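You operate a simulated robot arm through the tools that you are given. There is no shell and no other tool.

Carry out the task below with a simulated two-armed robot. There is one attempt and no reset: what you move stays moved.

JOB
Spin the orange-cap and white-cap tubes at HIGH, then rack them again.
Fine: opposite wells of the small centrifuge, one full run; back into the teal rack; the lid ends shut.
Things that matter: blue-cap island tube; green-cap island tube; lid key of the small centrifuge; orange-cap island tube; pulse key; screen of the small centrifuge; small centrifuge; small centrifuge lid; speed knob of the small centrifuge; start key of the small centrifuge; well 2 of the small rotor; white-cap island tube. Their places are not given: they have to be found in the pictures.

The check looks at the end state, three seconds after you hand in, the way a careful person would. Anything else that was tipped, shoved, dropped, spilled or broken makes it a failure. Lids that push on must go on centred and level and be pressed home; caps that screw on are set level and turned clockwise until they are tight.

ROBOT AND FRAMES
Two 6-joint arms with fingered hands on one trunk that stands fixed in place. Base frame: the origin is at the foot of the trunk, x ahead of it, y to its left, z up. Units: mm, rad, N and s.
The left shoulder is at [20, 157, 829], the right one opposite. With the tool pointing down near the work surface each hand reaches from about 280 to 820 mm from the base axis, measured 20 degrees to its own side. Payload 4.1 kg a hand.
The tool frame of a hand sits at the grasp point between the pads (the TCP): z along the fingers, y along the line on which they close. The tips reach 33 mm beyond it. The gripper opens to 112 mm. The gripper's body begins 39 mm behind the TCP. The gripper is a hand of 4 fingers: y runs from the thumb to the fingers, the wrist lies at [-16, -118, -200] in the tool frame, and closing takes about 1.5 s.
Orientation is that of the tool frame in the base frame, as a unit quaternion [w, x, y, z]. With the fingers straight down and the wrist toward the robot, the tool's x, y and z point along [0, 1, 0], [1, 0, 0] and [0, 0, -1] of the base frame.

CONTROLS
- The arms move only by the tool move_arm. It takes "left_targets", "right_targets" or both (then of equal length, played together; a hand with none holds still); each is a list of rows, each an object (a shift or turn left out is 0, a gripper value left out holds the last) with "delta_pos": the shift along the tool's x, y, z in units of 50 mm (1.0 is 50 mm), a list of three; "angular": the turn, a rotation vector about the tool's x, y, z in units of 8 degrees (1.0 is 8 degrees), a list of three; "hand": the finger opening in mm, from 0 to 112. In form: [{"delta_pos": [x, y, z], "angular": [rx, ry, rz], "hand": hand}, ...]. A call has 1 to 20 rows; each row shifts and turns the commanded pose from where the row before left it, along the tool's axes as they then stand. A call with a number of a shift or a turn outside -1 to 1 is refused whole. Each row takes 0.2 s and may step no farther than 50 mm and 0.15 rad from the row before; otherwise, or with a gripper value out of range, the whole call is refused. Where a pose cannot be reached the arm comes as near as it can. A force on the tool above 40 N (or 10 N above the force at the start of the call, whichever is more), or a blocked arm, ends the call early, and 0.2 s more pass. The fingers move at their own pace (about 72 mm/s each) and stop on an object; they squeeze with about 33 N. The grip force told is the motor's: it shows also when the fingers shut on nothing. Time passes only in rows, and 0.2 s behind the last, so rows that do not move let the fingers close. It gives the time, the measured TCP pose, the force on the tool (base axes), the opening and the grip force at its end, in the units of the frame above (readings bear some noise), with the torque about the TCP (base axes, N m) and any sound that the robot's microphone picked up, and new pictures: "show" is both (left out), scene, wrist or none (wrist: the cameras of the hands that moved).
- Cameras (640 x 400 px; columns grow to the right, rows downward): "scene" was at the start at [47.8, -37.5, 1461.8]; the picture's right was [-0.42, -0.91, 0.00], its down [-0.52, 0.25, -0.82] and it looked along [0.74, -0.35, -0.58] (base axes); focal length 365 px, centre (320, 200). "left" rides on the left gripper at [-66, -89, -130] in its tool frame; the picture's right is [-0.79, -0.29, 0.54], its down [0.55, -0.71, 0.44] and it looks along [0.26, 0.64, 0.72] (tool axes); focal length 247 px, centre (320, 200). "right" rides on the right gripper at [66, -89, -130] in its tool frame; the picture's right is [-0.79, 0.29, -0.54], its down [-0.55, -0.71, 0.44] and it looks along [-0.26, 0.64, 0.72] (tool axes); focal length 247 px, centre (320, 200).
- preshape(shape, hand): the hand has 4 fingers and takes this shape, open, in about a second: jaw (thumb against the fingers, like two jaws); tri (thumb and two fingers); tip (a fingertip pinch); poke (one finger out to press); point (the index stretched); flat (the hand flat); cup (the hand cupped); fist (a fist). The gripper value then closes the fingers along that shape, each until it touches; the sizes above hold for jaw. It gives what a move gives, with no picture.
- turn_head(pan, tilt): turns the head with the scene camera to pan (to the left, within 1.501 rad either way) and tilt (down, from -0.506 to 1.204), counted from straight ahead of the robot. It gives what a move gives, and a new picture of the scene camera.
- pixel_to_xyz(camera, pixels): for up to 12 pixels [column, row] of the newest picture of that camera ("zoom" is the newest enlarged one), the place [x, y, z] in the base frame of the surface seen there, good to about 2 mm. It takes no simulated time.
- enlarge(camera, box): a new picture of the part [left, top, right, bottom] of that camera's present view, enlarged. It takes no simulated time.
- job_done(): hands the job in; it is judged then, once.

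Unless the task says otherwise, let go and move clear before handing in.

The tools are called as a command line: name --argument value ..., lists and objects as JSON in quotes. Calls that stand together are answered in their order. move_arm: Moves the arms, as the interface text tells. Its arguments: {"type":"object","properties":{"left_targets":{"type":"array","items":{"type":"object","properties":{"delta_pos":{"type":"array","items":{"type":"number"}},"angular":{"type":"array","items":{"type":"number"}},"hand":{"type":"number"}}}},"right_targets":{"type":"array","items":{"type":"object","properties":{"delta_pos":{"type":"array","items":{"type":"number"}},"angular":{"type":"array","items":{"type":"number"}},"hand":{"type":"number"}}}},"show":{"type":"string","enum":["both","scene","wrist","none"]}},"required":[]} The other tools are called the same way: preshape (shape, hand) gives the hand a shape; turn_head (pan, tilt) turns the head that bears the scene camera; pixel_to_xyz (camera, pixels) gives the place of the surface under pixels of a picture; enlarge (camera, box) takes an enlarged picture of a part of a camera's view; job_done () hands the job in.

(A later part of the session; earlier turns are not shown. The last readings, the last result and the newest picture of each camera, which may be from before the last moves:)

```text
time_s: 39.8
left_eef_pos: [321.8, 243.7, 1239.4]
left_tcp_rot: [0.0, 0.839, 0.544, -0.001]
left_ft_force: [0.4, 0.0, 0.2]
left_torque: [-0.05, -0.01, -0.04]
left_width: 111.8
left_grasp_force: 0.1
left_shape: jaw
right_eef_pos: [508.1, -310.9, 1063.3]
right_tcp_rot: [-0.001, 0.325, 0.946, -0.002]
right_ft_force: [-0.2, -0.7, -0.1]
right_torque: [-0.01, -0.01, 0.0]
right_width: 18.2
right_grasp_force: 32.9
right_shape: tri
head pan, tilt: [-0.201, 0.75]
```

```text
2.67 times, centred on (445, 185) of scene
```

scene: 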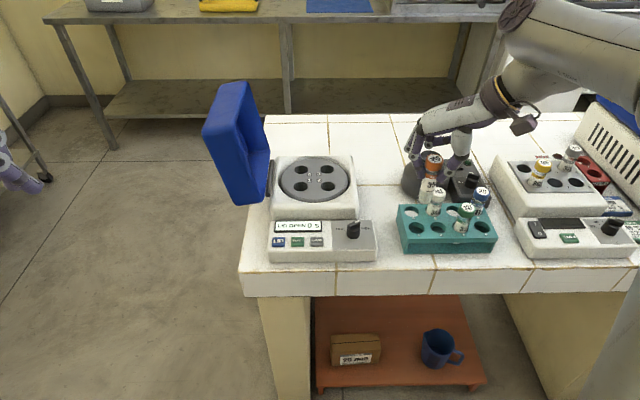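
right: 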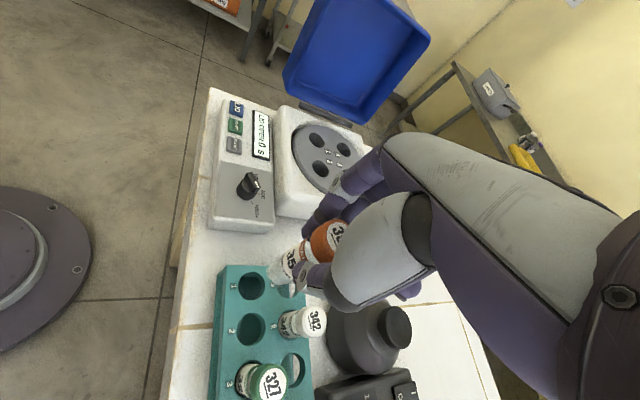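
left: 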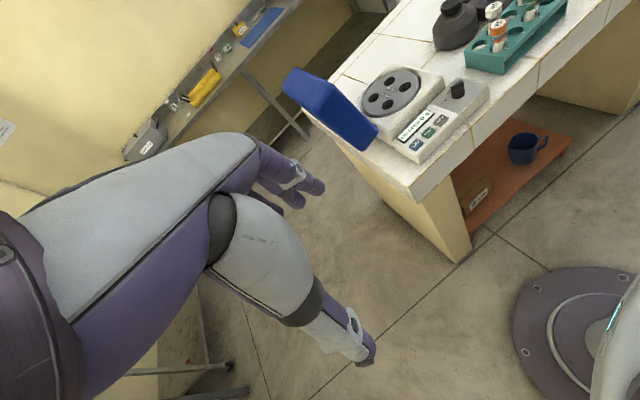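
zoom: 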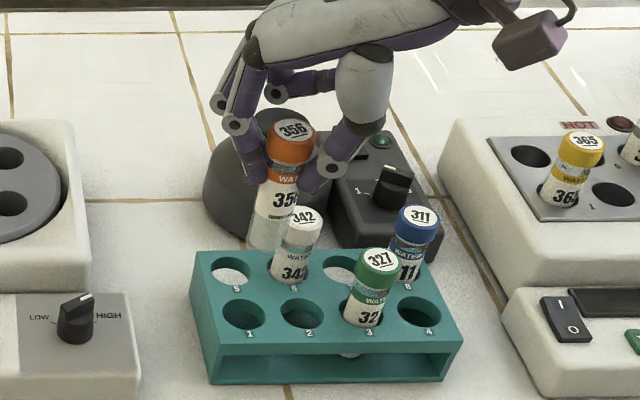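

The orange tube is lifted clear and looks vertical like its neighbours. I'll measure its cap and lower body relative to the TCP.

pixel_to_xyz --camera "zoom" --pixels '[[294, 128], [280, 195], [272, 215], [265, 240], [275, 245], [255, 240], [275, 130], [310, 132]]'

pixel_to_xyz --camera "right" --pixels '[[336, 236], [290, 265], [280, 270], [275, 272], [299, 258]]'

```text
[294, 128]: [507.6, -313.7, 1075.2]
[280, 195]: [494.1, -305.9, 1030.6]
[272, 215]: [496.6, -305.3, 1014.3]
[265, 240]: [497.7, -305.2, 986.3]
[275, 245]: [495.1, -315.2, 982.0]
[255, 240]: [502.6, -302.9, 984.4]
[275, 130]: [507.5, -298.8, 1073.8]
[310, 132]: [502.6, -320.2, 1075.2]
```

```text
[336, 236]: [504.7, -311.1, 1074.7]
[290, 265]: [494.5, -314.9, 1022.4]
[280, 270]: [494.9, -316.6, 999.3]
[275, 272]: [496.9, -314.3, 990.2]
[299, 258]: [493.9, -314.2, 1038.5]
```

The tube hangs straight with its bottom at about z 976. I'll carry it over well 3 at (700,-165), staying high.

move_arm --right_targets '[{"delta_pos": [-0.206, 0.778, 0]}, {"delta_pos": [-0.206, 0.778, 0]}, {"delta_pos": [-0.206, 0.778, 0]}, {"delta_pos": [-0.206, 0.778, 0]}, {"delta_pos": [-0.206, 0.778, 0]}, {"delta_pos": [-0.206, 0.778, 0]}, {"delta_pos": [0, 0, 0]}]'

enlarge --camera "scene" --box '[260, 80, 400, 220]'

```text
time_s: 41.4
left_eef_pos: [322.8, 243.6, 1236.6]
left_tcp_rot: [-0.001, 0.839, 0.544, 0.0]
left_ft_force: [0.5, -0.3, 0.7]
left_torque: [0.0, -0.02, -0.03]
left_width: 111.6
left_grasp_force: 0.1
left_shape: jaw
right_eef_pos: [675.7, -163.2, 1053.9]
right_tcp_rot: [-0.001, 0.325, 0.946, -0.001]
right_ft_force: [0.7, -0.4, 0.2]
right_torque: [0.04, -0.03, -0.01]
right_width: 18.1
right_grasp_force: 33.0
right_shape: tri
right hand out of reach, approached as far as the arm can: row 6
head pan, tilt: [-0.201, 0.75]
```

scene: 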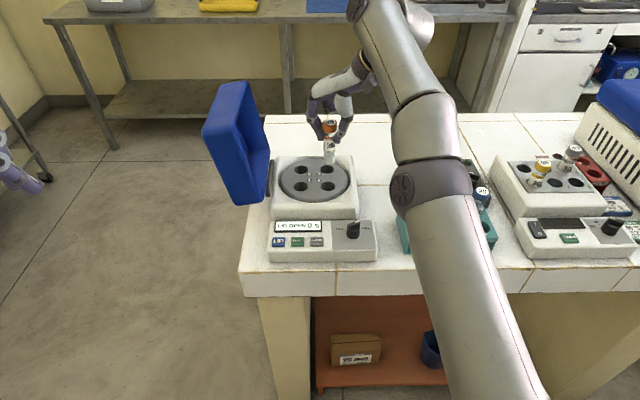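
right: 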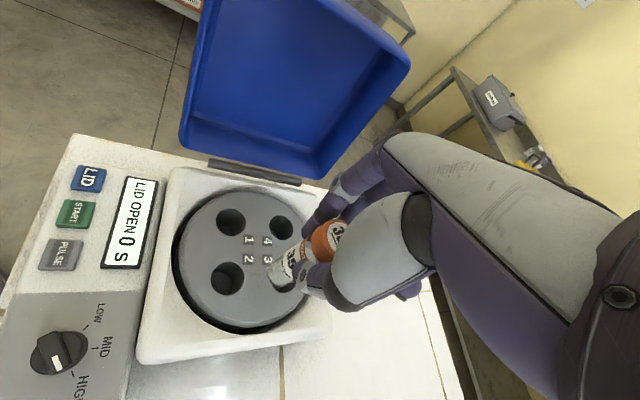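

```text
2.86 times, centred on (330, 150) of scene
```

zoom: 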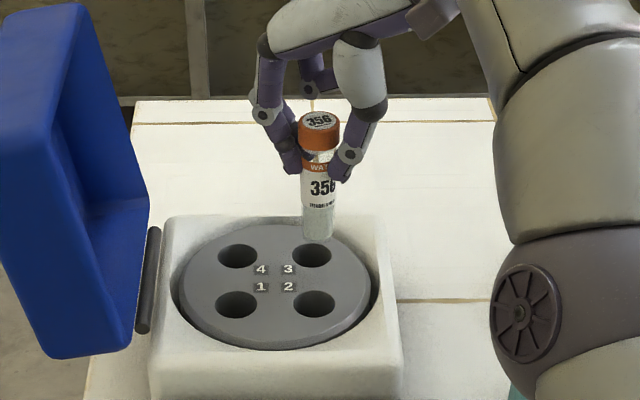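

The arm ran short of reach at (676,-163,1054), since the wrist is high up; going lower with a smaller yaw should give reach. First I'll check how high the upper arm is above the rack, at scene (430,195).

pixel_to_xyz --camera "scene" --pixels '[[430, 195], [405, 185], [450, 230], [480, 330], [420, 110], [430, 60], [395, 205]]'

```text
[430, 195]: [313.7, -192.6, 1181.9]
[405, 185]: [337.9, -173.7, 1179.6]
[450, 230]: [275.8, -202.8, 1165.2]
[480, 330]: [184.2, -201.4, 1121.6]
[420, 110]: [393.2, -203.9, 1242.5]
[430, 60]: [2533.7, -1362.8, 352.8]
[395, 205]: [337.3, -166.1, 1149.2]
```

The elbow is at z≈1170, well above everything. I'll lower 40 mm while turning the yaw down 12°.

move_arm --right_targets '[{"delta_pos": [0, 0, 0.3], "angular": [0, 0, 0.5]}, {"delta_pos": [0, 0, 0.3], "angular": [0, 0, 0.5]}, {"delta_pos": [0, 0, 0.2], "angular": [0, 0, 0.5]}, {"delta_pos": [0, 0, 0]}]'

enlarge --camera "scene" --box '[260, 80, 400, 220]'

```text
time_s: 42.4
left_eef_pos: [322.5, 244.9, 1237.2]
left_tcp_rot: [0.0, 0.839, 0.544, 0.0]
left_ft_force: [-0.6, 0.5, -0.6]
left_torque: [0.01, 0.01, 0.05]
left_width: 111.6
left_grasp_force: 0.1
left_shape: jaw
right_eef_pos: [676.9, -165.1, 1014.7]
right_tcp_rot: [0.002, 0.423, 0.906, 0.0]
right_ft_force: [-2.7, 0.0, 19.6]
right_torque: [0.01, 0.08, 0.06]
right_width: 18.8
right_grasp_force: 32.9
right_shape: tri
head pan, tilt: [-0.201, 0.75]
```

scene: 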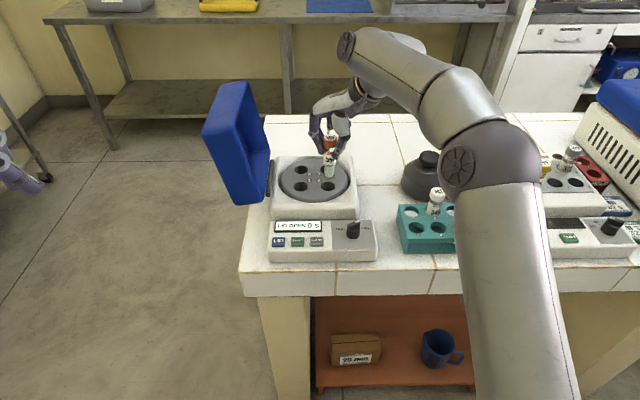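
right: 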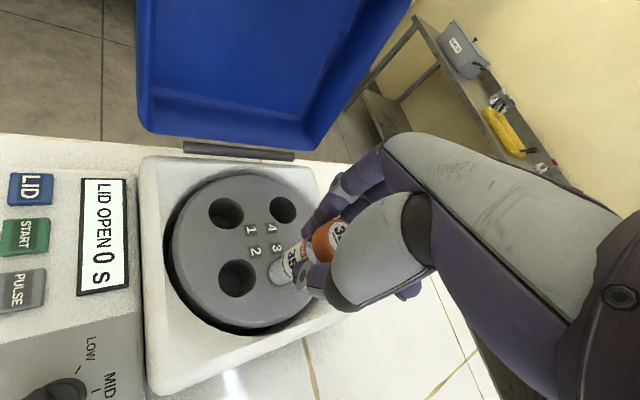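

```text
2.86 times, centred on (330, 150) of scene
```

zoom: 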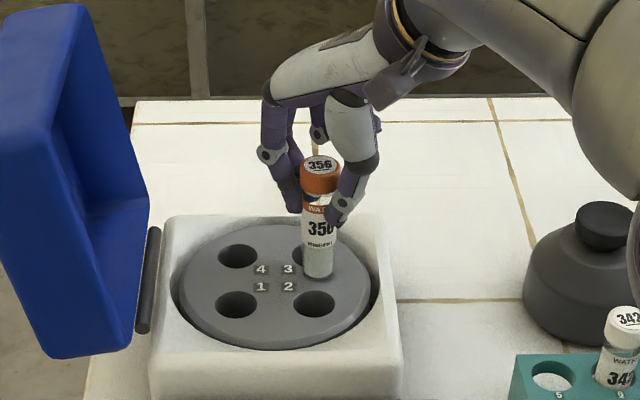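

The tube's foot now rests on the rotor top (19.6 N) at TCP z≈1014.7, so the foot is ~89 mm below the TCP. I'll raise 10 mm, then shift 23 mm outward to well 3.

move_arm --right_targets '[{"delta_pos": [0, 0, -0.2]}, {"delta_pos": [-0.295, 0.352, 0]}, {"delta_pos": [0, 0, 0]}]'

enlarge --camera "scene" --box '[270, 100, 370, 220]'

enlarge --camera "right" --box '[150, 150, 400, 340]'

```text
time_s: 43.2
left_eef_pos: [322.7, 243.3, 1237.7]
left_tcp_rot: [0.0, 0.839, 0.544, -0.001]
left_ft_force: [0.1, 0.3, -0.3]
left_torque: [-0.03, 0.01, 0.01]
left_width: 111.6
left_grasp_force: 0.1
left_shape: jaw
right_eef_pos: [700.8, -164.5, 1022.2]
right_tcp_rot: [-0.002, 0.422, 0.907, -0.003]
right_ft_force: [-0.2, 0.8, -0.3]
right_torque: [0.0, -0.02, 0.02]
right_width: 18.5
right_grasp_force: 33.0
right_shape: tri
head pan, tilt: [-0.201, 0.75]
```

scene: 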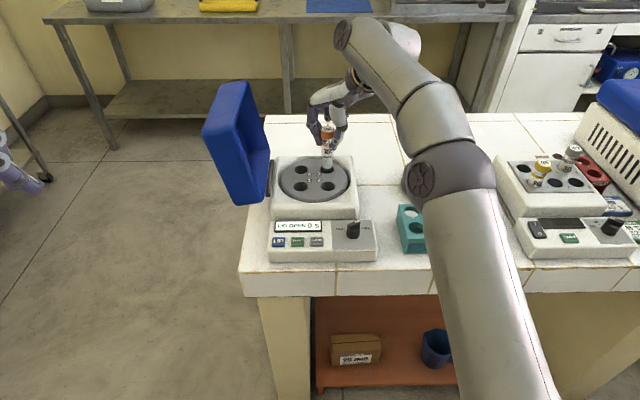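
right: 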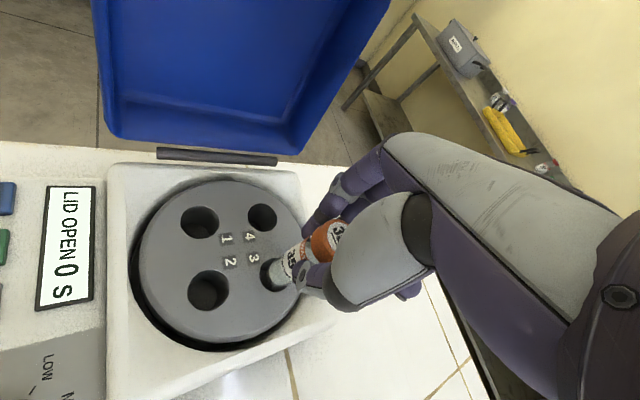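

```text
3.33 times, centred on (320, 160) of scene
```

zoom: 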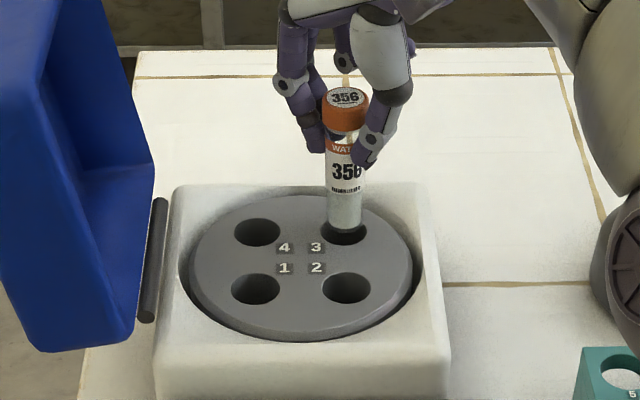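

```text
2.11 times, centred on (275, 245) of right
```

zoom: 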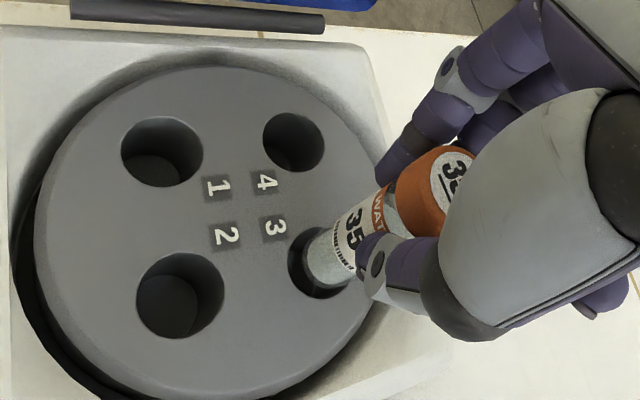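

The tube foot (scene zoom (344,230)) lines up over well 3. I'll check the depth of the wells from the right zoom (well 2 floor at (165,305)).

pixel_to_xyz --camera "zoom" --pixels '[[165, 305], [155, 310], [150, 168], [165, 170], [175, 315], [325, 262], [340, 255], [300, 260]]'

```text
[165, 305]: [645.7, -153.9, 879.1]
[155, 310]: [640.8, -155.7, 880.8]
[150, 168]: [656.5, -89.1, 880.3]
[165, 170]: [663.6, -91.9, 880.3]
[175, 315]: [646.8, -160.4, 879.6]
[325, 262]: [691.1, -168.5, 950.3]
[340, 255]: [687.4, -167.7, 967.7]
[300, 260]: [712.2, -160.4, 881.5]
```

Well floor is at z≈880 (45 mm deep), so the seated TCP should be about 969. I'll lower in small steps to ~972.

move_arm --right_targets '[{"delta_pos": [0, 0, 0.2]}, {"delta_pos": [0, 0, 0.2]}, {"delta_pos": [0, 0, 0.2]}, {"delta_pos": [0, 0, 0.2]}, {"delta_pos": [0, 0, 0.15]}, {"delta_pos": [0, 0, 0]}]'

enlarge --camera "scene" --box '[270, 100, 370, 220]'

enlarge --camera "right" --box '[150, 150, 400, 340]'

```text
time_s: 44.6
left_eef_pos: [322.7, 242.9, 1236.8]
left_tcp_rot: [-0.001, 0.839, 0.544, 0.0]
left_ft_force: [0.9, 0.7, -0.4]
left_torque: [0.01, 0.0, 0.0]
left_width: 111.8
left_grasp_force: 0.2
left_shape: jaw
right_eef_pos: [699.7, -163.9, 973.6]
right_tcp_rot: [0.0, 0.422, 0.906, -0.002]
right_ft_force: [-0.3, -0.1, -3.2]
right_torque: [-0.01, 0.02, 0.02]
right_width: 18.3
right_grasp_force: 32.9
right_shape: tri
head pan, tilt: [-0.201, 0.75]
```

scene: 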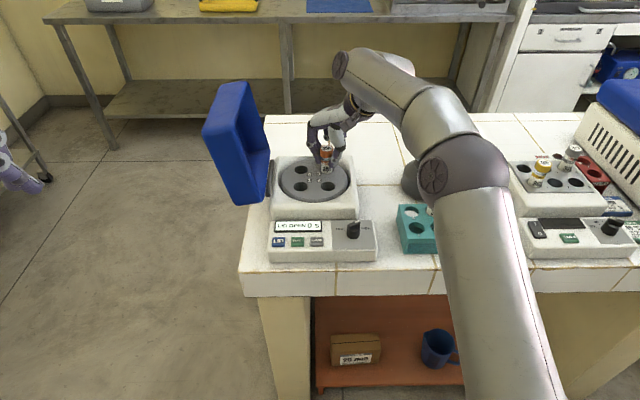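
right: 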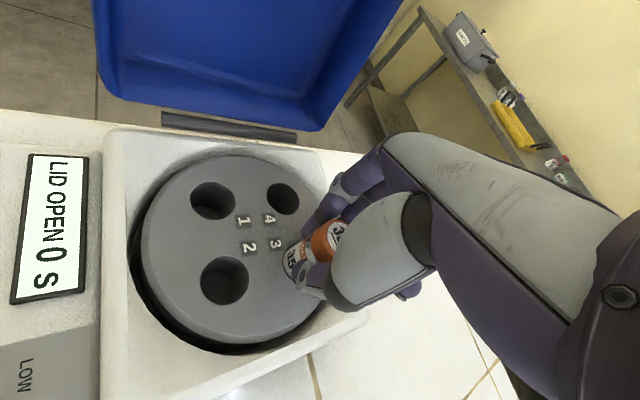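

```text
3.33 times, centred on (320, 160) of scene
```

zoom: 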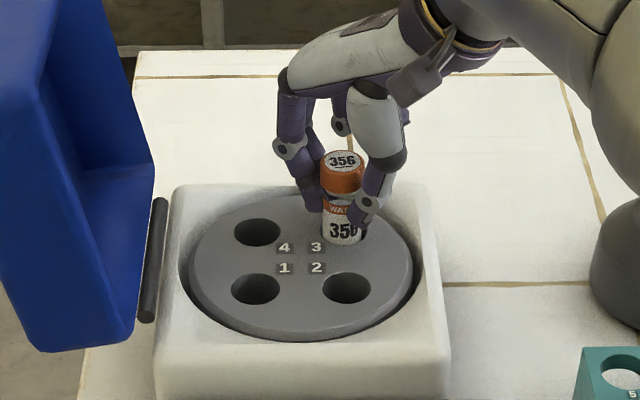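

```text
2.11 times, centred on (275, 245) of right
```

zoom: 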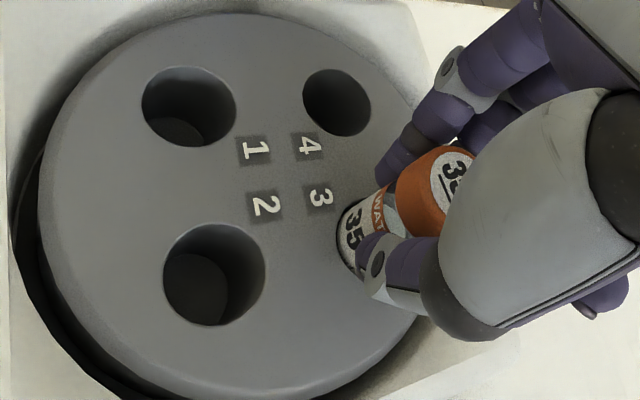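

The tube is in well 3 with ~4 mm to go. I'll lower a few mm more and watch the force.

move_arm --right_targets '[{"delta_pos": [0, 0, 0.05]}, {"delta_pos": [0, 0, 0.04]}, {"delta_pos": [0, 0, 0]}]' --show "none"

```text
time_s: 45.4
left_eef_pos: [323.2, 243.5, 1237.4]
left_tcp_rot: [0.0, 0.839, 0.544, 0.0]
left_ft_force: [-0.1, -0.2, 0.4]
left_torque: [0.0, -0.02, -0.01]
left_width: 111.7
left_grasp_force: 0.1
left_shape: jaw
right_eef_pos: [698.8, -163.7, 972.1]
right_tcp_rot: [-0.001, 0.421, 0.907, -0.001]
right_ft_force: [-0.2, -1.0, 5.9]
right_torque: [-0.02, 0.0, -0.02]
right_width: 18.5
right_grasp_force: 33.2
right_shape: tri
head pan, tilt: [-0.201, 0.75]
```

The foot is on the well floor (5.9 N). I'll open the fingers and rise straight up 65 mm.

move_arm --right_targets '[{"hand": 30}, {"hand": 44}, {"hand": 56}, {"hand": 56}, {"hand": 56}, {"delta_pos": [0, 0, -0.3]}, {"delta_pos": [0, 0, -0.5]}, {"delta_pos": [0, 0, -0.5]}, {"delta_pos": [0, 0, 0]}]'

enlarge --camera "scene" --box '[270, 100, 370, 220]'

```text
time_s: 47.4
left_eef_pos: [323.5, 243.2, 1237.9]
left_tcp_rot: [0.0, 0.839, 0.544, 0.0]
left_ft_force: [0.3, -0.6, 0.1]
left_torque: [0.02, -0.03, 0.01]
left_width: 111.6
left_grasp_force: 0.0
left_shape: jaw
right_eef_pos: [699.6, -163.4, 1033.0]
right_tcp_rot: [-0.001, 0.422, 0.906, -0.001]
right_ft_force: [0.2, -0.2, -0.2]
right_torque: [0.0, -0.02, -0.03]
right_width: 55.6
right_grasp_force: 0.0
right_shape: tri
head pan, tilt: [-0.201, 0.75]
```

scene: 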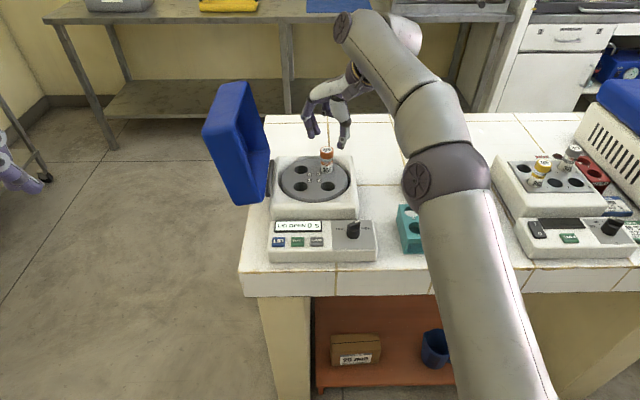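
right: 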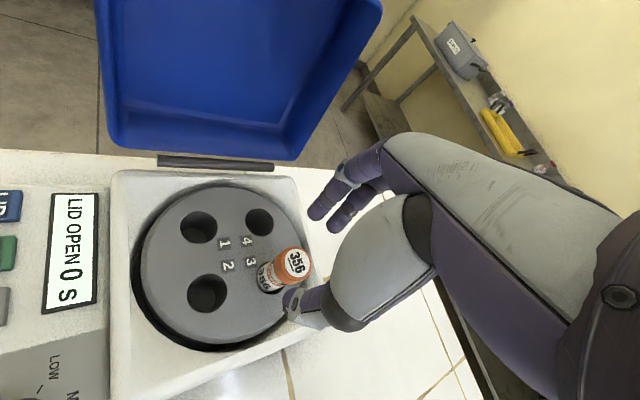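

```text
3.33 times, centred on (320, 160) of scene
```

zoom: 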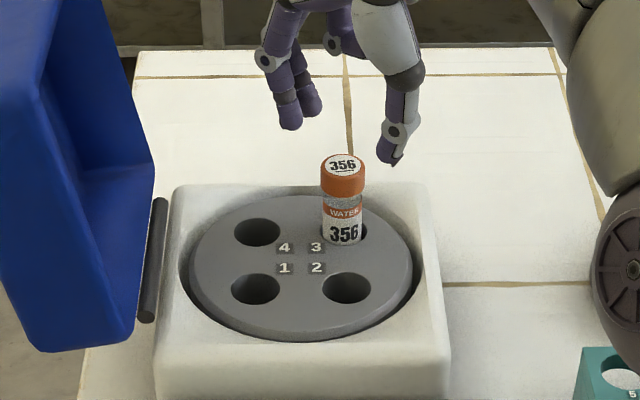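

Orange stands upright and free in well 3. I'll go back over the white tube at (546,-363.5), turning yaw back to ~52° and narrowing the opening to 50 mm.

move_arm --right_targets '[{"delta_pos": [-0.182, -0.821, -0.1], "hand": 50}, {"delta_pos": [-0.182, -0.821, -0.1]}, {"delta_pos": [-0.182, -0.821, -0.1]}, {"delta_pos": [-0.182, -0.821, -0.1]}, {"delta_pos": [-0.182, -0.821, -0.1]}, {"delta_pos": [-0.182, -0.821, -0.1]}, {"angular": [0, 0, -0.75]}, {"angular": [0, 0, -0.75]}, {"delta_pos": [0, 0, 0]}]'

enlarge --camera "scene" --box '[390, 120, 510, 250]'

```text
time_s: 49.4
left_eef_pos: [323.5, 244.0, 1238.3]
left_tcp_rot: [-0.001, 0.839, 0.544, -0.001]
left_ft_force: [1.3, -1.0, -0.3]
left_torque: [0.0, 0.02, -0.02]
left_width: 111.8
left_grasp_force: 0.2
left_shape: jaw
right_eef_pos: [545.8, -363.0, 1065.1]
right_tcp_rot: [-0.001, 0.325, 0.946, -0.002]
right_ft_force: [-0.9, 0.7, -1.2]
right_torque: [0.0, 0.03, -0.02]
right_width: 50.4
right_grasp_force: 0.0
right_shape: tri
head pan, tilt: [-0.201, 0.75]
```

scene: 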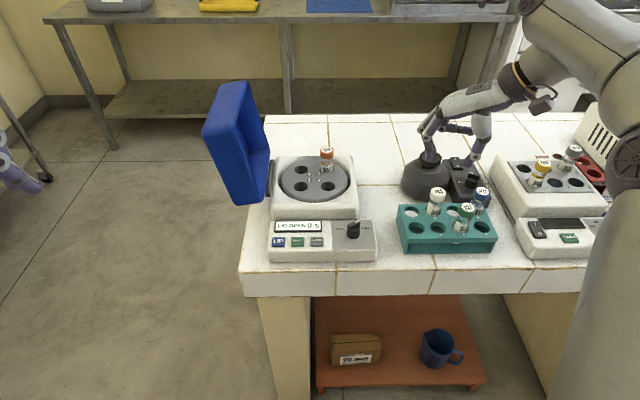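
right: 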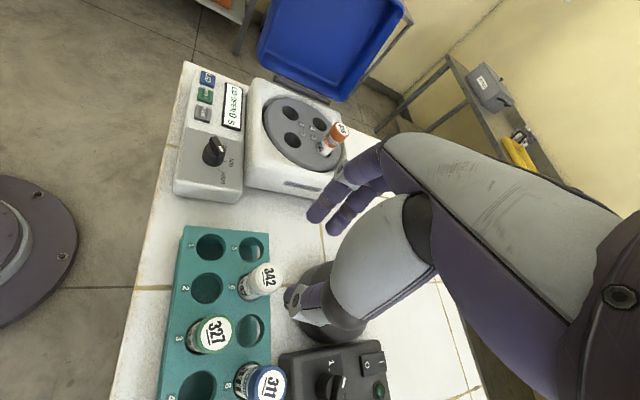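

```text
3.08 times, centred on (450, 185) of scene
```

zoom: 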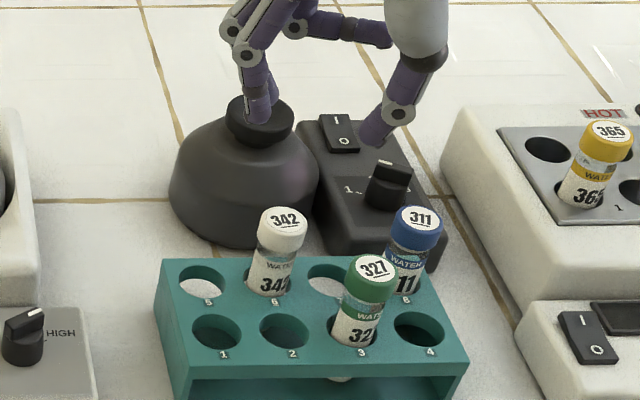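

The hand is over the white tube. I'll lower to z≈965 and check.

move_arm --right_targets '[{"delta_pos": [0, 0, 0.5]}, {"delta_pos": [0, 0, 0.5]}, {"delta_pos": [0, 0, 0.5]}, {"delta_pos": [0, 0, 0.5]}, {"delta_pos": [0, 0, 0]}]'

enlarge --camera "scene" --box '[390, 150, 510, 250]'

enlarge --camera "right" --box '[220, 180, 380, 340]'

```text
time_s: 50.6
left_eef_pos: [322.4, 244.2, 1237.3]
left_tcp_rot: [-0.001, 0.839, 0.544, 0.0]
left_ft_force: [0.7, 0.6, 0.9]
left_torque: [0.0, 0.0, 0.02]
left_width: 111.8
left_grasp_force: 0.1
left_shape: jaw
right_eef_pos: [546.4, -362.5, 964.7]
right_tcp_rot: [0.0, 0.324, 0.946, -0.002]
right_ft_force: [0.0, -0.1, 0.1]
right_torque: [0.03, -0.02, -0.05]
right_width: 50.2
right_grasp_force: 0.1
right_shape: tri
head pan, tilt: [-0.201, 0.75]
```

scene: 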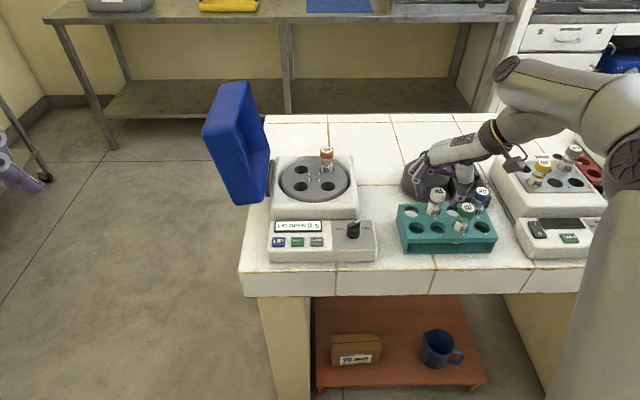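
right: 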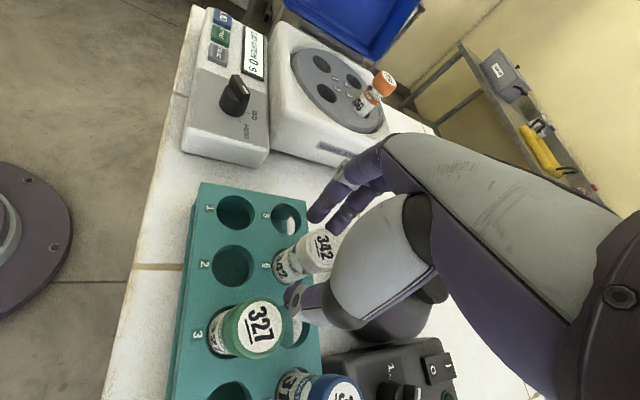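

```text
4.00 times, centred on (450, 200) of scene
```

zoom: 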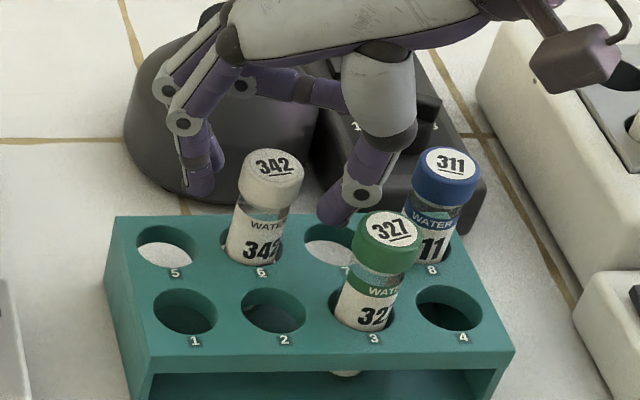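

```text
2.50 times, centred on (300, 260) of right
```

zoom: 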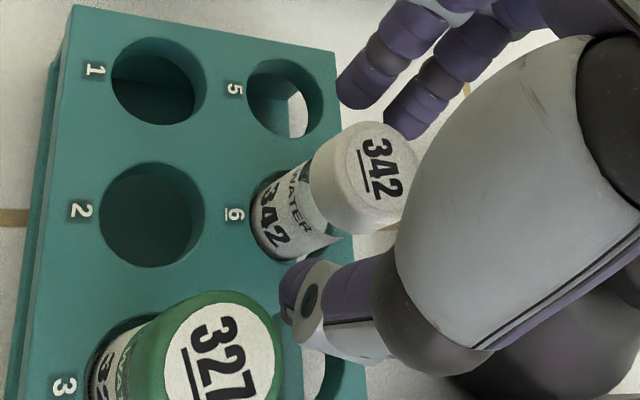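

I'll check the thumb's distance to the green and blue caps before the last 17 mm.

pixel_to_xyz --camera "zoom" --pixels '[[285, 300], [300, 335], [330, 350], [370, 360], [290, 275], [278, 345], [400, 320], [365, 180]]'

pixel_to_xyz --camera "scene" --pixels '[[453, 205], [456, 198], [463, 187], [470, 182], [472, 176], [481, 190], [477, 195]]'

```text
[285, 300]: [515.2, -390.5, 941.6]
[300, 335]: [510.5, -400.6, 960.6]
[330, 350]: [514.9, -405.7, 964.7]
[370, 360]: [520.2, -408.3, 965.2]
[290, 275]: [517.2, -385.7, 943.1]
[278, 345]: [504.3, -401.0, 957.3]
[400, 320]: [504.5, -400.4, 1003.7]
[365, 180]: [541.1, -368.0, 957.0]
```

```text
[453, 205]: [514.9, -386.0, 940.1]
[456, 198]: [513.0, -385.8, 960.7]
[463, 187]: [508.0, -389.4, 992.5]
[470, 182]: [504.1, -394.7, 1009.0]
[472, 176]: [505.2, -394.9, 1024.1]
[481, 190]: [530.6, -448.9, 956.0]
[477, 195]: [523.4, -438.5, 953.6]
```

The thumb joint would pass only ~6 mm from the green cap, so I'll close to 42 mm first, then lower to z≈947 and grip the white cap.

move_arm --right_targets '[{"hand": 42}, {"hand": 42}, {"delta_pos": [0, 0, 0.2]}, {"delta_pos": [0, 0, 0.15]}, {"hand": 10}, {"hand": 10}, {"hand": 10}, {"hand": 10}, {"hand": 10}]'

enlarge --camera "scene" --box '[390, 150, 510, 250]'

enlarge --camera "right" --box '[220, 180, 380, 340]'

```text
time_s: 52.6
left_eef_pos: [323.4, 243.2, 1235.5]
left_tcp_rot: [0.0, 0.839, 0.544, 0.0]
left_ft_force: [0.1, -0.3, 0.3]
left_torque: [-0.04, 0.0, -0.01]
left_width: 111.8
left_grasp_force: 0.1
left_shape: jaw
right_eef_pos: [546.5, -364.6, 947.1]
right_tcp_rot: [-0.002, 0.324, 0.946, -0.001]
right_ft_force: [-0.3, 0.1, 0.3]
right_torque: [0.01, -0.02, 0.0]
right_width: 17.5
right_grasp_force: 32.9
right_shape: tri
head pan, tilt: [-0.201, 0.75]
```

scene: 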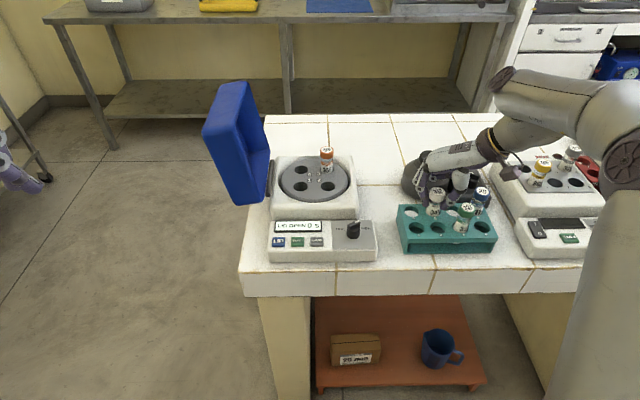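
right: 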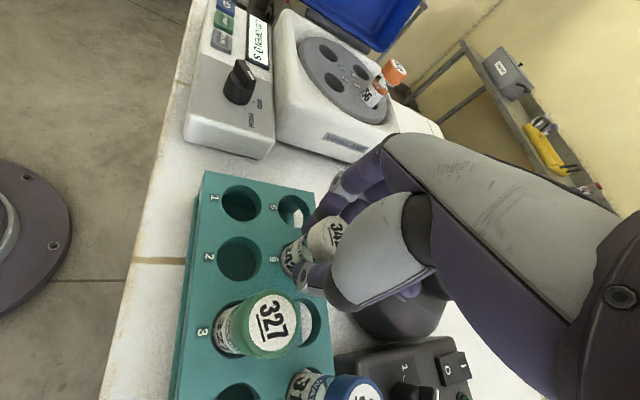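

```text
4.00 times, centred on (450, 200) of scene
```

zoom: 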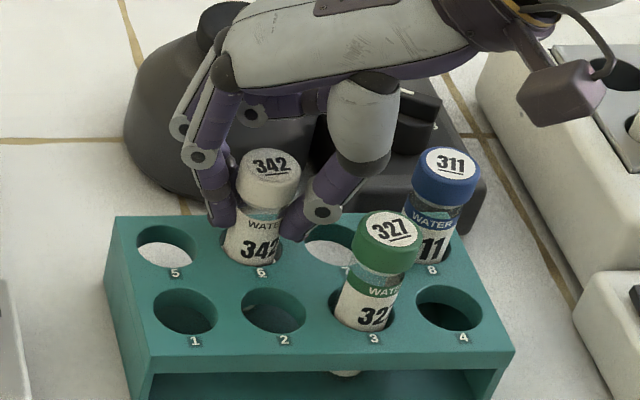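

```text
2.50 times, centred on (300, 260) of right
```

zoom: 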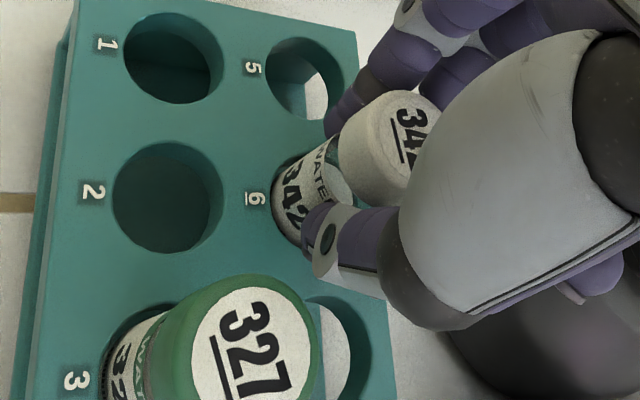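

White is gripped (32.9 N) and neighbours are undisturbed. I'll lift 100 mm.

move_arm --right_targets '[{"delta_pos": [0, 0, -0.3]}, {"delta_pos": [0, 0, -0.5]}, {"delta_pos": [0, 0, -0.6]}, {"delta_pos": [0, 0, -0.6]}, {"delta_pos": [0, 0, 0]}]'

enlarge --camera "scene" --box '[390, 120, 510, 250]'

```text
time_s: 53.8
left_eef_pos: [322.9, 243.3, 1237.4]
left_tcp_rot: [0.0, 0.839, 0.544, 0.0]
left_ft_force: [0.3, -1.0, 1.3]
left_torque: [0.01, -0.01, 0.0]
left_width: 111.6
left_grasp_force: 0.0
left_shape: jaw
right_eef_pos: [547.2, -361.8, 1047.6]
right_tcp_rot: [-0.001, 0.325, 0.946, -0.002]
right_ft_force: [-0.3, 1.1, -0.5]
right_torque: [-0.04, 0.07, 0.0]
right_width: 17.5
right_grasp_force: 33.6
right_shape: tri
head pan, tilt: [-0.201, 0.75]
```

scene: 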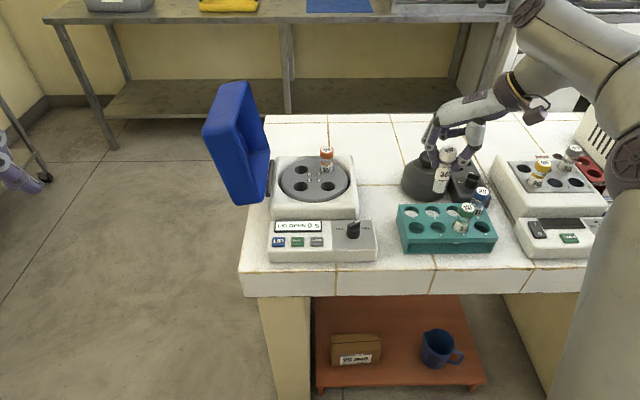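
right: 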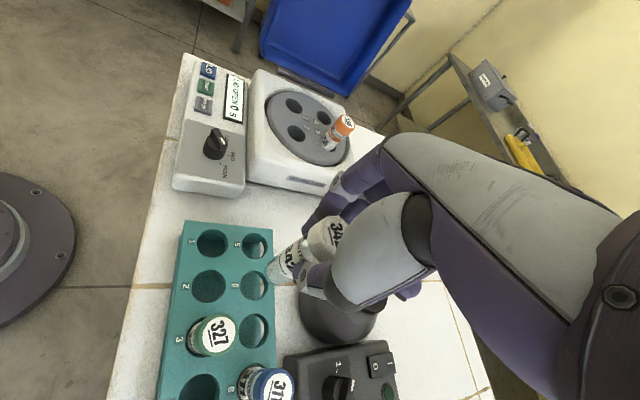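

```text
3.08 times, centred on (450, 185) of scene
```

zoom: 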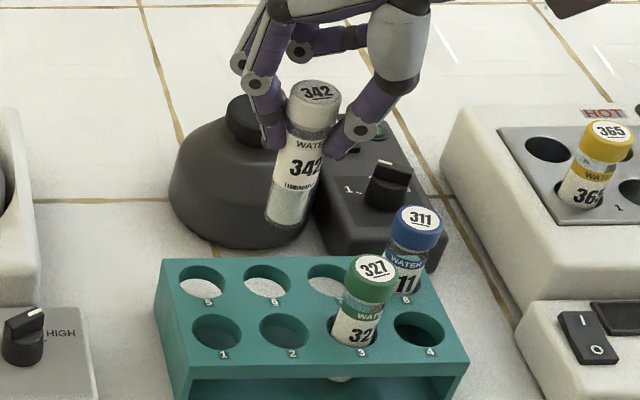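

The white tube hangs clear and vertical. I'll carry it over to well 1 at (650.5,-96), staying at z≈1047.

move_arm --right_targets '[{"delta_pos": [0.206, 0.69, 0]}, {"delta_pos": [0.206, 0.69, 0]}, {"delta_pos": [0.206, 0.69, 0]}, {"delta_pos": [0.206, 0.69, 0]}, {"delta_pos": [0.206, 0.69, 0]}, {"delta_pos": [0.206, 0.69, 0]}, {"delta_pos": [0.206, 0.69, 0]}, {"delta_pos": [0.206, 0.62, 0]}, {"delta_pos": [0, 0, 0]}]'

enlarge --camera "scene" --box '[260, 90, 370, 220]'

enlarge --camera "right" --box '[150, 150, 400, 340]'

```text
time_s: 55.8
left_eef_pos: [322.4, 243.1, 1236.7]
left_tcp_rot: [0.0, 0.839, 0.543, 0.0]
left_ft_force: [0.5, -0.9, 0.3]
left_torque: [-0.01, 0.0, 0.01]
left_width: 111.8
left_grasp_force: 0.0
left_shape: jaw
right_eef_pos: [648.7, -98.3, 1048.3]
right_tcp_rot: [0.0, 0.325, 0.946, -0.002]
right_ft_force: [0.9, -1.1, 0.1]
right_torque: [-0.04, -0.01, 0.02]
right_width: 17.5
right_grasp_force: 32.8
right_shape: tri
head pan, tilt: [-0.201, 0.75]
```

scene: 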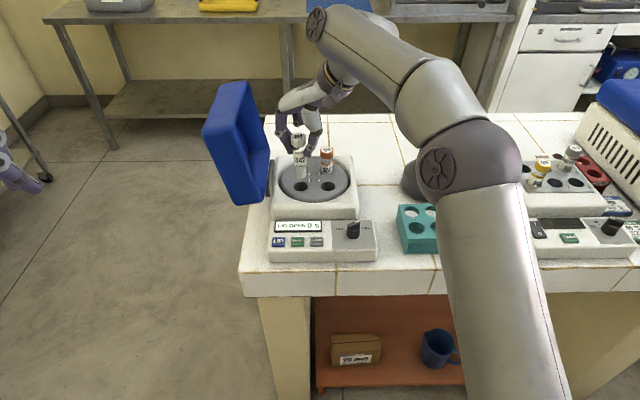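
right: 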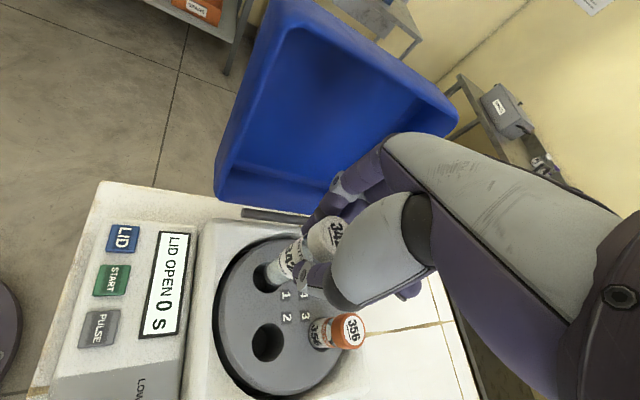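

```text
3.08 times, centred on (315, 155) of scene
```

zoom: 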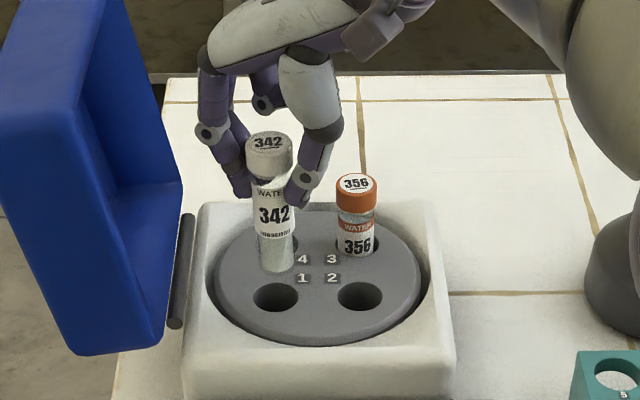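

```text
2.11 times, centred on (275, 245) of right
```

zoom: 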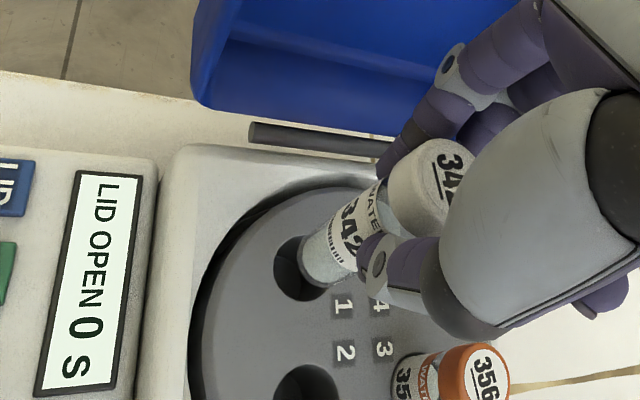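

The white tube is almost over well 1, about 3 mm short. I'll shift 3 mm and lower to ~1022, then check alignment.

move_arm --right_targets '[{"delta_pos": [0, 0.06, 0]}, {"delta_pos": [0, 0, 0.25]}, {"delta_pos": [0, 0, 0.25]}, {"delta_pos": [0, 0, 0]}]'

enlarge --camera "scene" --box '[265, 120, 365, 220]'

enlarge --camera "right" --box '[200, 180, 360, 300]'

```text
time_s: 56.8
left_eef_pos: [323.3, 243.8, 1237.4]
left_tcp_rot: [0.0, 0.839, 0.545, -0.001]
left_ft_force: [-0.1, 0.1, 0.6]
left_torque: [-0.02, 0.02, -0.01]
left_width: 111.9
left_grasp_force: 0.0
left_shape: jaw
right_eef_pos: [649.6, -96.9, 1023.6]
right_tcp_rot: [-0.001, 0.325, 0.946, -0.001]
right_ft_force: [-1.6, 0.4, -0.7]
right_torque: [-0.01, 0.04, 0.0]
right_width: 17.7
right_grasp_force: 33.5
right_shape: tri
head pan, tilt: [-0.201, 0.75]
```

scene: 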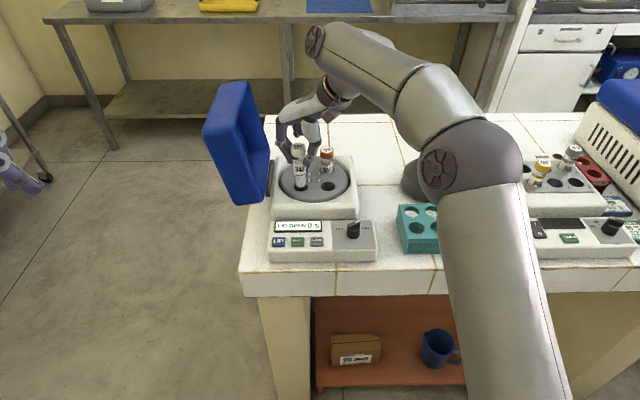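
right: 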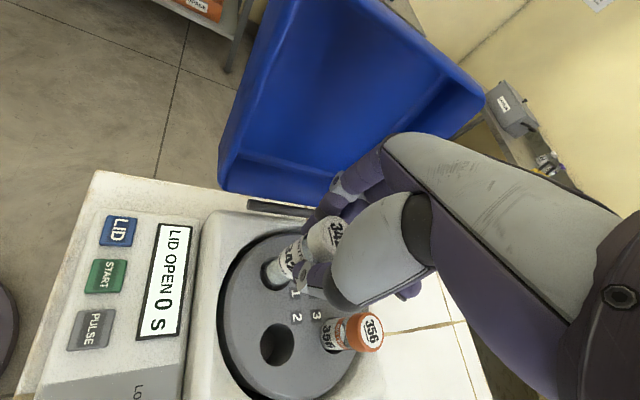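

```text
4.00 times, centred on (315, 170) of scene
```

zoom: 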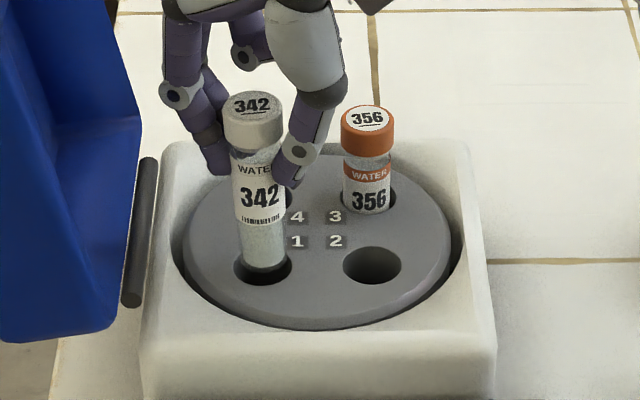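

```text
3.33 times, centred on (280, 240) of right
```

zoom: 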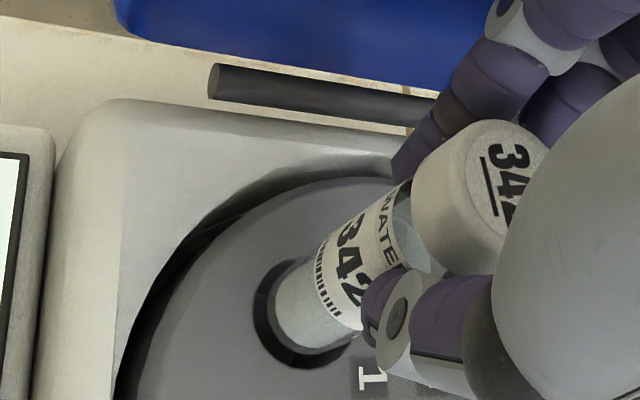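

The foot is centred over well 1 (scene zoom (265,268)). I'll check the finger knuckle's distance to the lid before lowering.

pixel_to_xyz --camera "scene" --pixels '[[277, 144], [279, 147], [276, 130], [268, 150], [262, 150], [268, 140]]'

```text
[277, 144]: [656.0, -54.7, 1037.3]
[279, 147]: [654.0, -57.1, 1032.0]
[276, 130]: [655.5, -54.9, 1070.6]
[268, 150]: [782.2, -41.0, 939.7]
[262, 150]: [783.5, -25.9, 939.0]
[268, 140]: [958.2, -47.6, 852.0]
```

The knuckle is ~40 mm clear of the lid. I'll lower the white tube into well 1.

move_arm --right_targets '[{"delta_pos": [0, 0, 0.2]}, {"delta_pos": [0, 0, 0.2]}, {"delta_pos": [0, 0, 0.2]}, {"delta_pos": [0, 0, 0.2]}, {"delta_pos": [0, 0, 0.16]}, {"delta_pos": [0, 0, 0.04]}, {"delta_pos": [0, 0, 0.04]}, {"delta_pos": [0, 0, 0]}]'

enlarge --camera "scene" --box '[265, 120, 365, 220]'

```text
time_s: 58.6
left_eef_pos: [322.8, 243.7, 1236.6]
left_tcp_rot: [0.0, 0.839, 0.544, 0.0]
left_ft_force: [0.2, -0.3, -0.4]
left_torque: [-0.01, -0.04, 0.0]
left_width: 111.7
left_grasp_force: 0.0
left_shape: jaw
right_eef_pos: [650.9, -97.5, 970.6]
right_tcp_rot: [-0.001, 0.325, 0.946, 0.0]
right_ft_force: [2.0, -0.8, 6.3]
right_torque: [-0.02, -0.07, 0.0]
right_width: 17.6
right_grasp_force: 32.9
right_shape: tri
head pan, tilt: [-0.201, 0.75]
```

scene: 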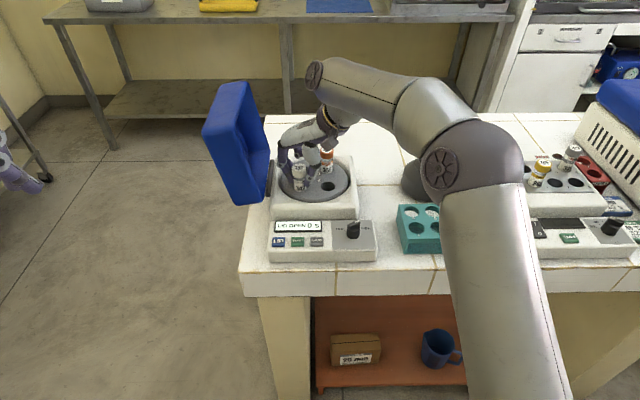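
right: 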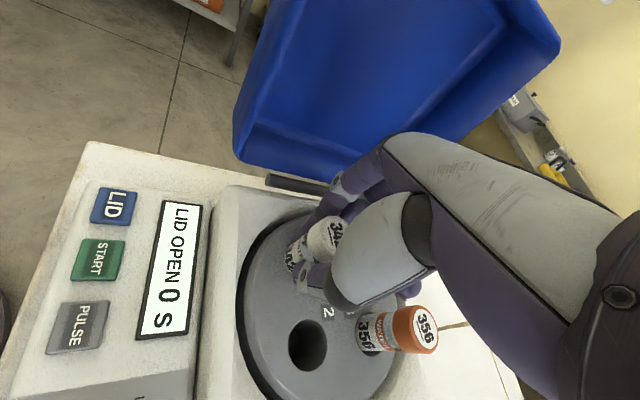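

```text
4.00 times, centred on (315, 170) of scene
```

zoom: 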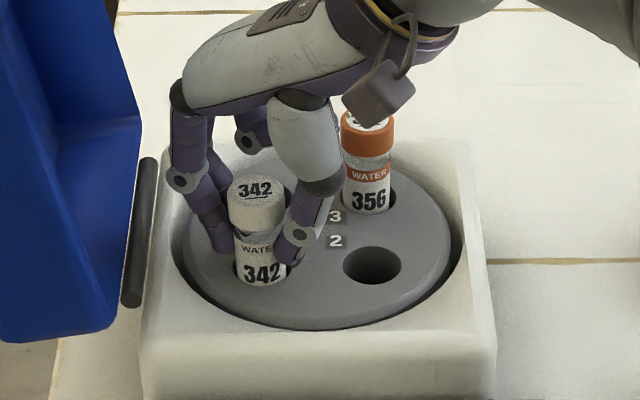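

White is seated (6.3 N) in well 1. I'll open and rise.

move_arm --right_targets '[{"hand": 30}, {"hand": 44}, {"hand": 50}, {"hand": 50}, {"hand": 50}, {"delta_pos": [0, 0, -0.3]}, {"delta_pos": [0, 0, -0.5]}, {"delta_pos": [0, 0, -0.6]}, {"delta_pos": [0, 0, -0.4]}, {"delta_pos": [0, 0, 0]}]'

enlarge --camera "scene" --box '[265, 120, 365, 220]'

```text
time_s: 60.8
left_eef_pos: [322.9, 244.5, 1236.9]
left_tcp_rot: [0.0, 0.839, 0.544, -0.001]
left_ft_force: [0.4, 0.0, 0.0]
left_torque: [0.0, 0.01, 0.0]
left_width: 111.6
left_grasp_force: 0.0
left_shape: jaw
right_eef_pos: [650.9, -96.0, 1060.5]
right_tcp_rot: [-0.001, 0.325, 0.946, -0.001]
right_ft_force: [-0.6, 0.0, 0.3]
right_torque: [-0.01, 0.0, 0.0]
right_width: 49.6
right_grasp_force: 0.0
right_shape: tri
head pan, tilt: [-0.201, 0.75]
```

scene: 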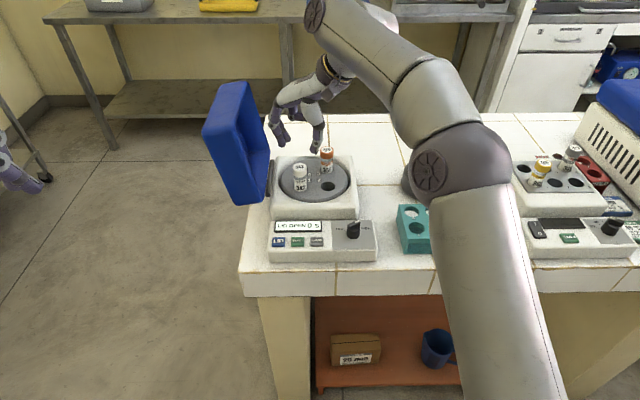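
right: 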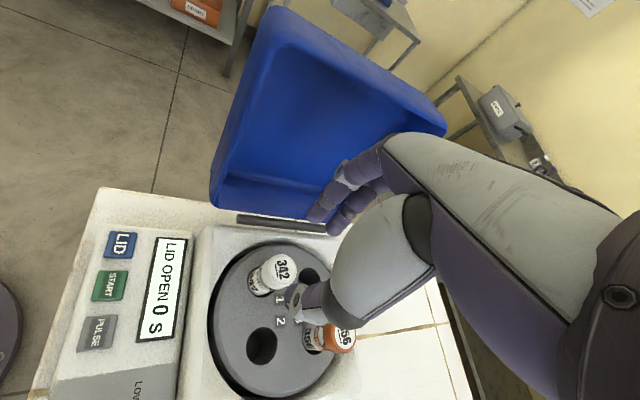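

```text
4.00 times, centred on (315, 170) of scene
```

zoom: 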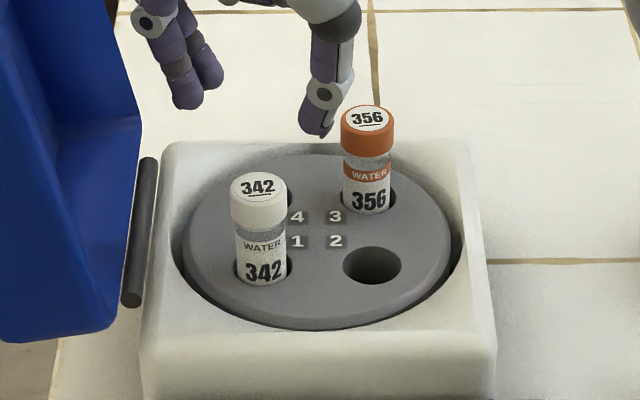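

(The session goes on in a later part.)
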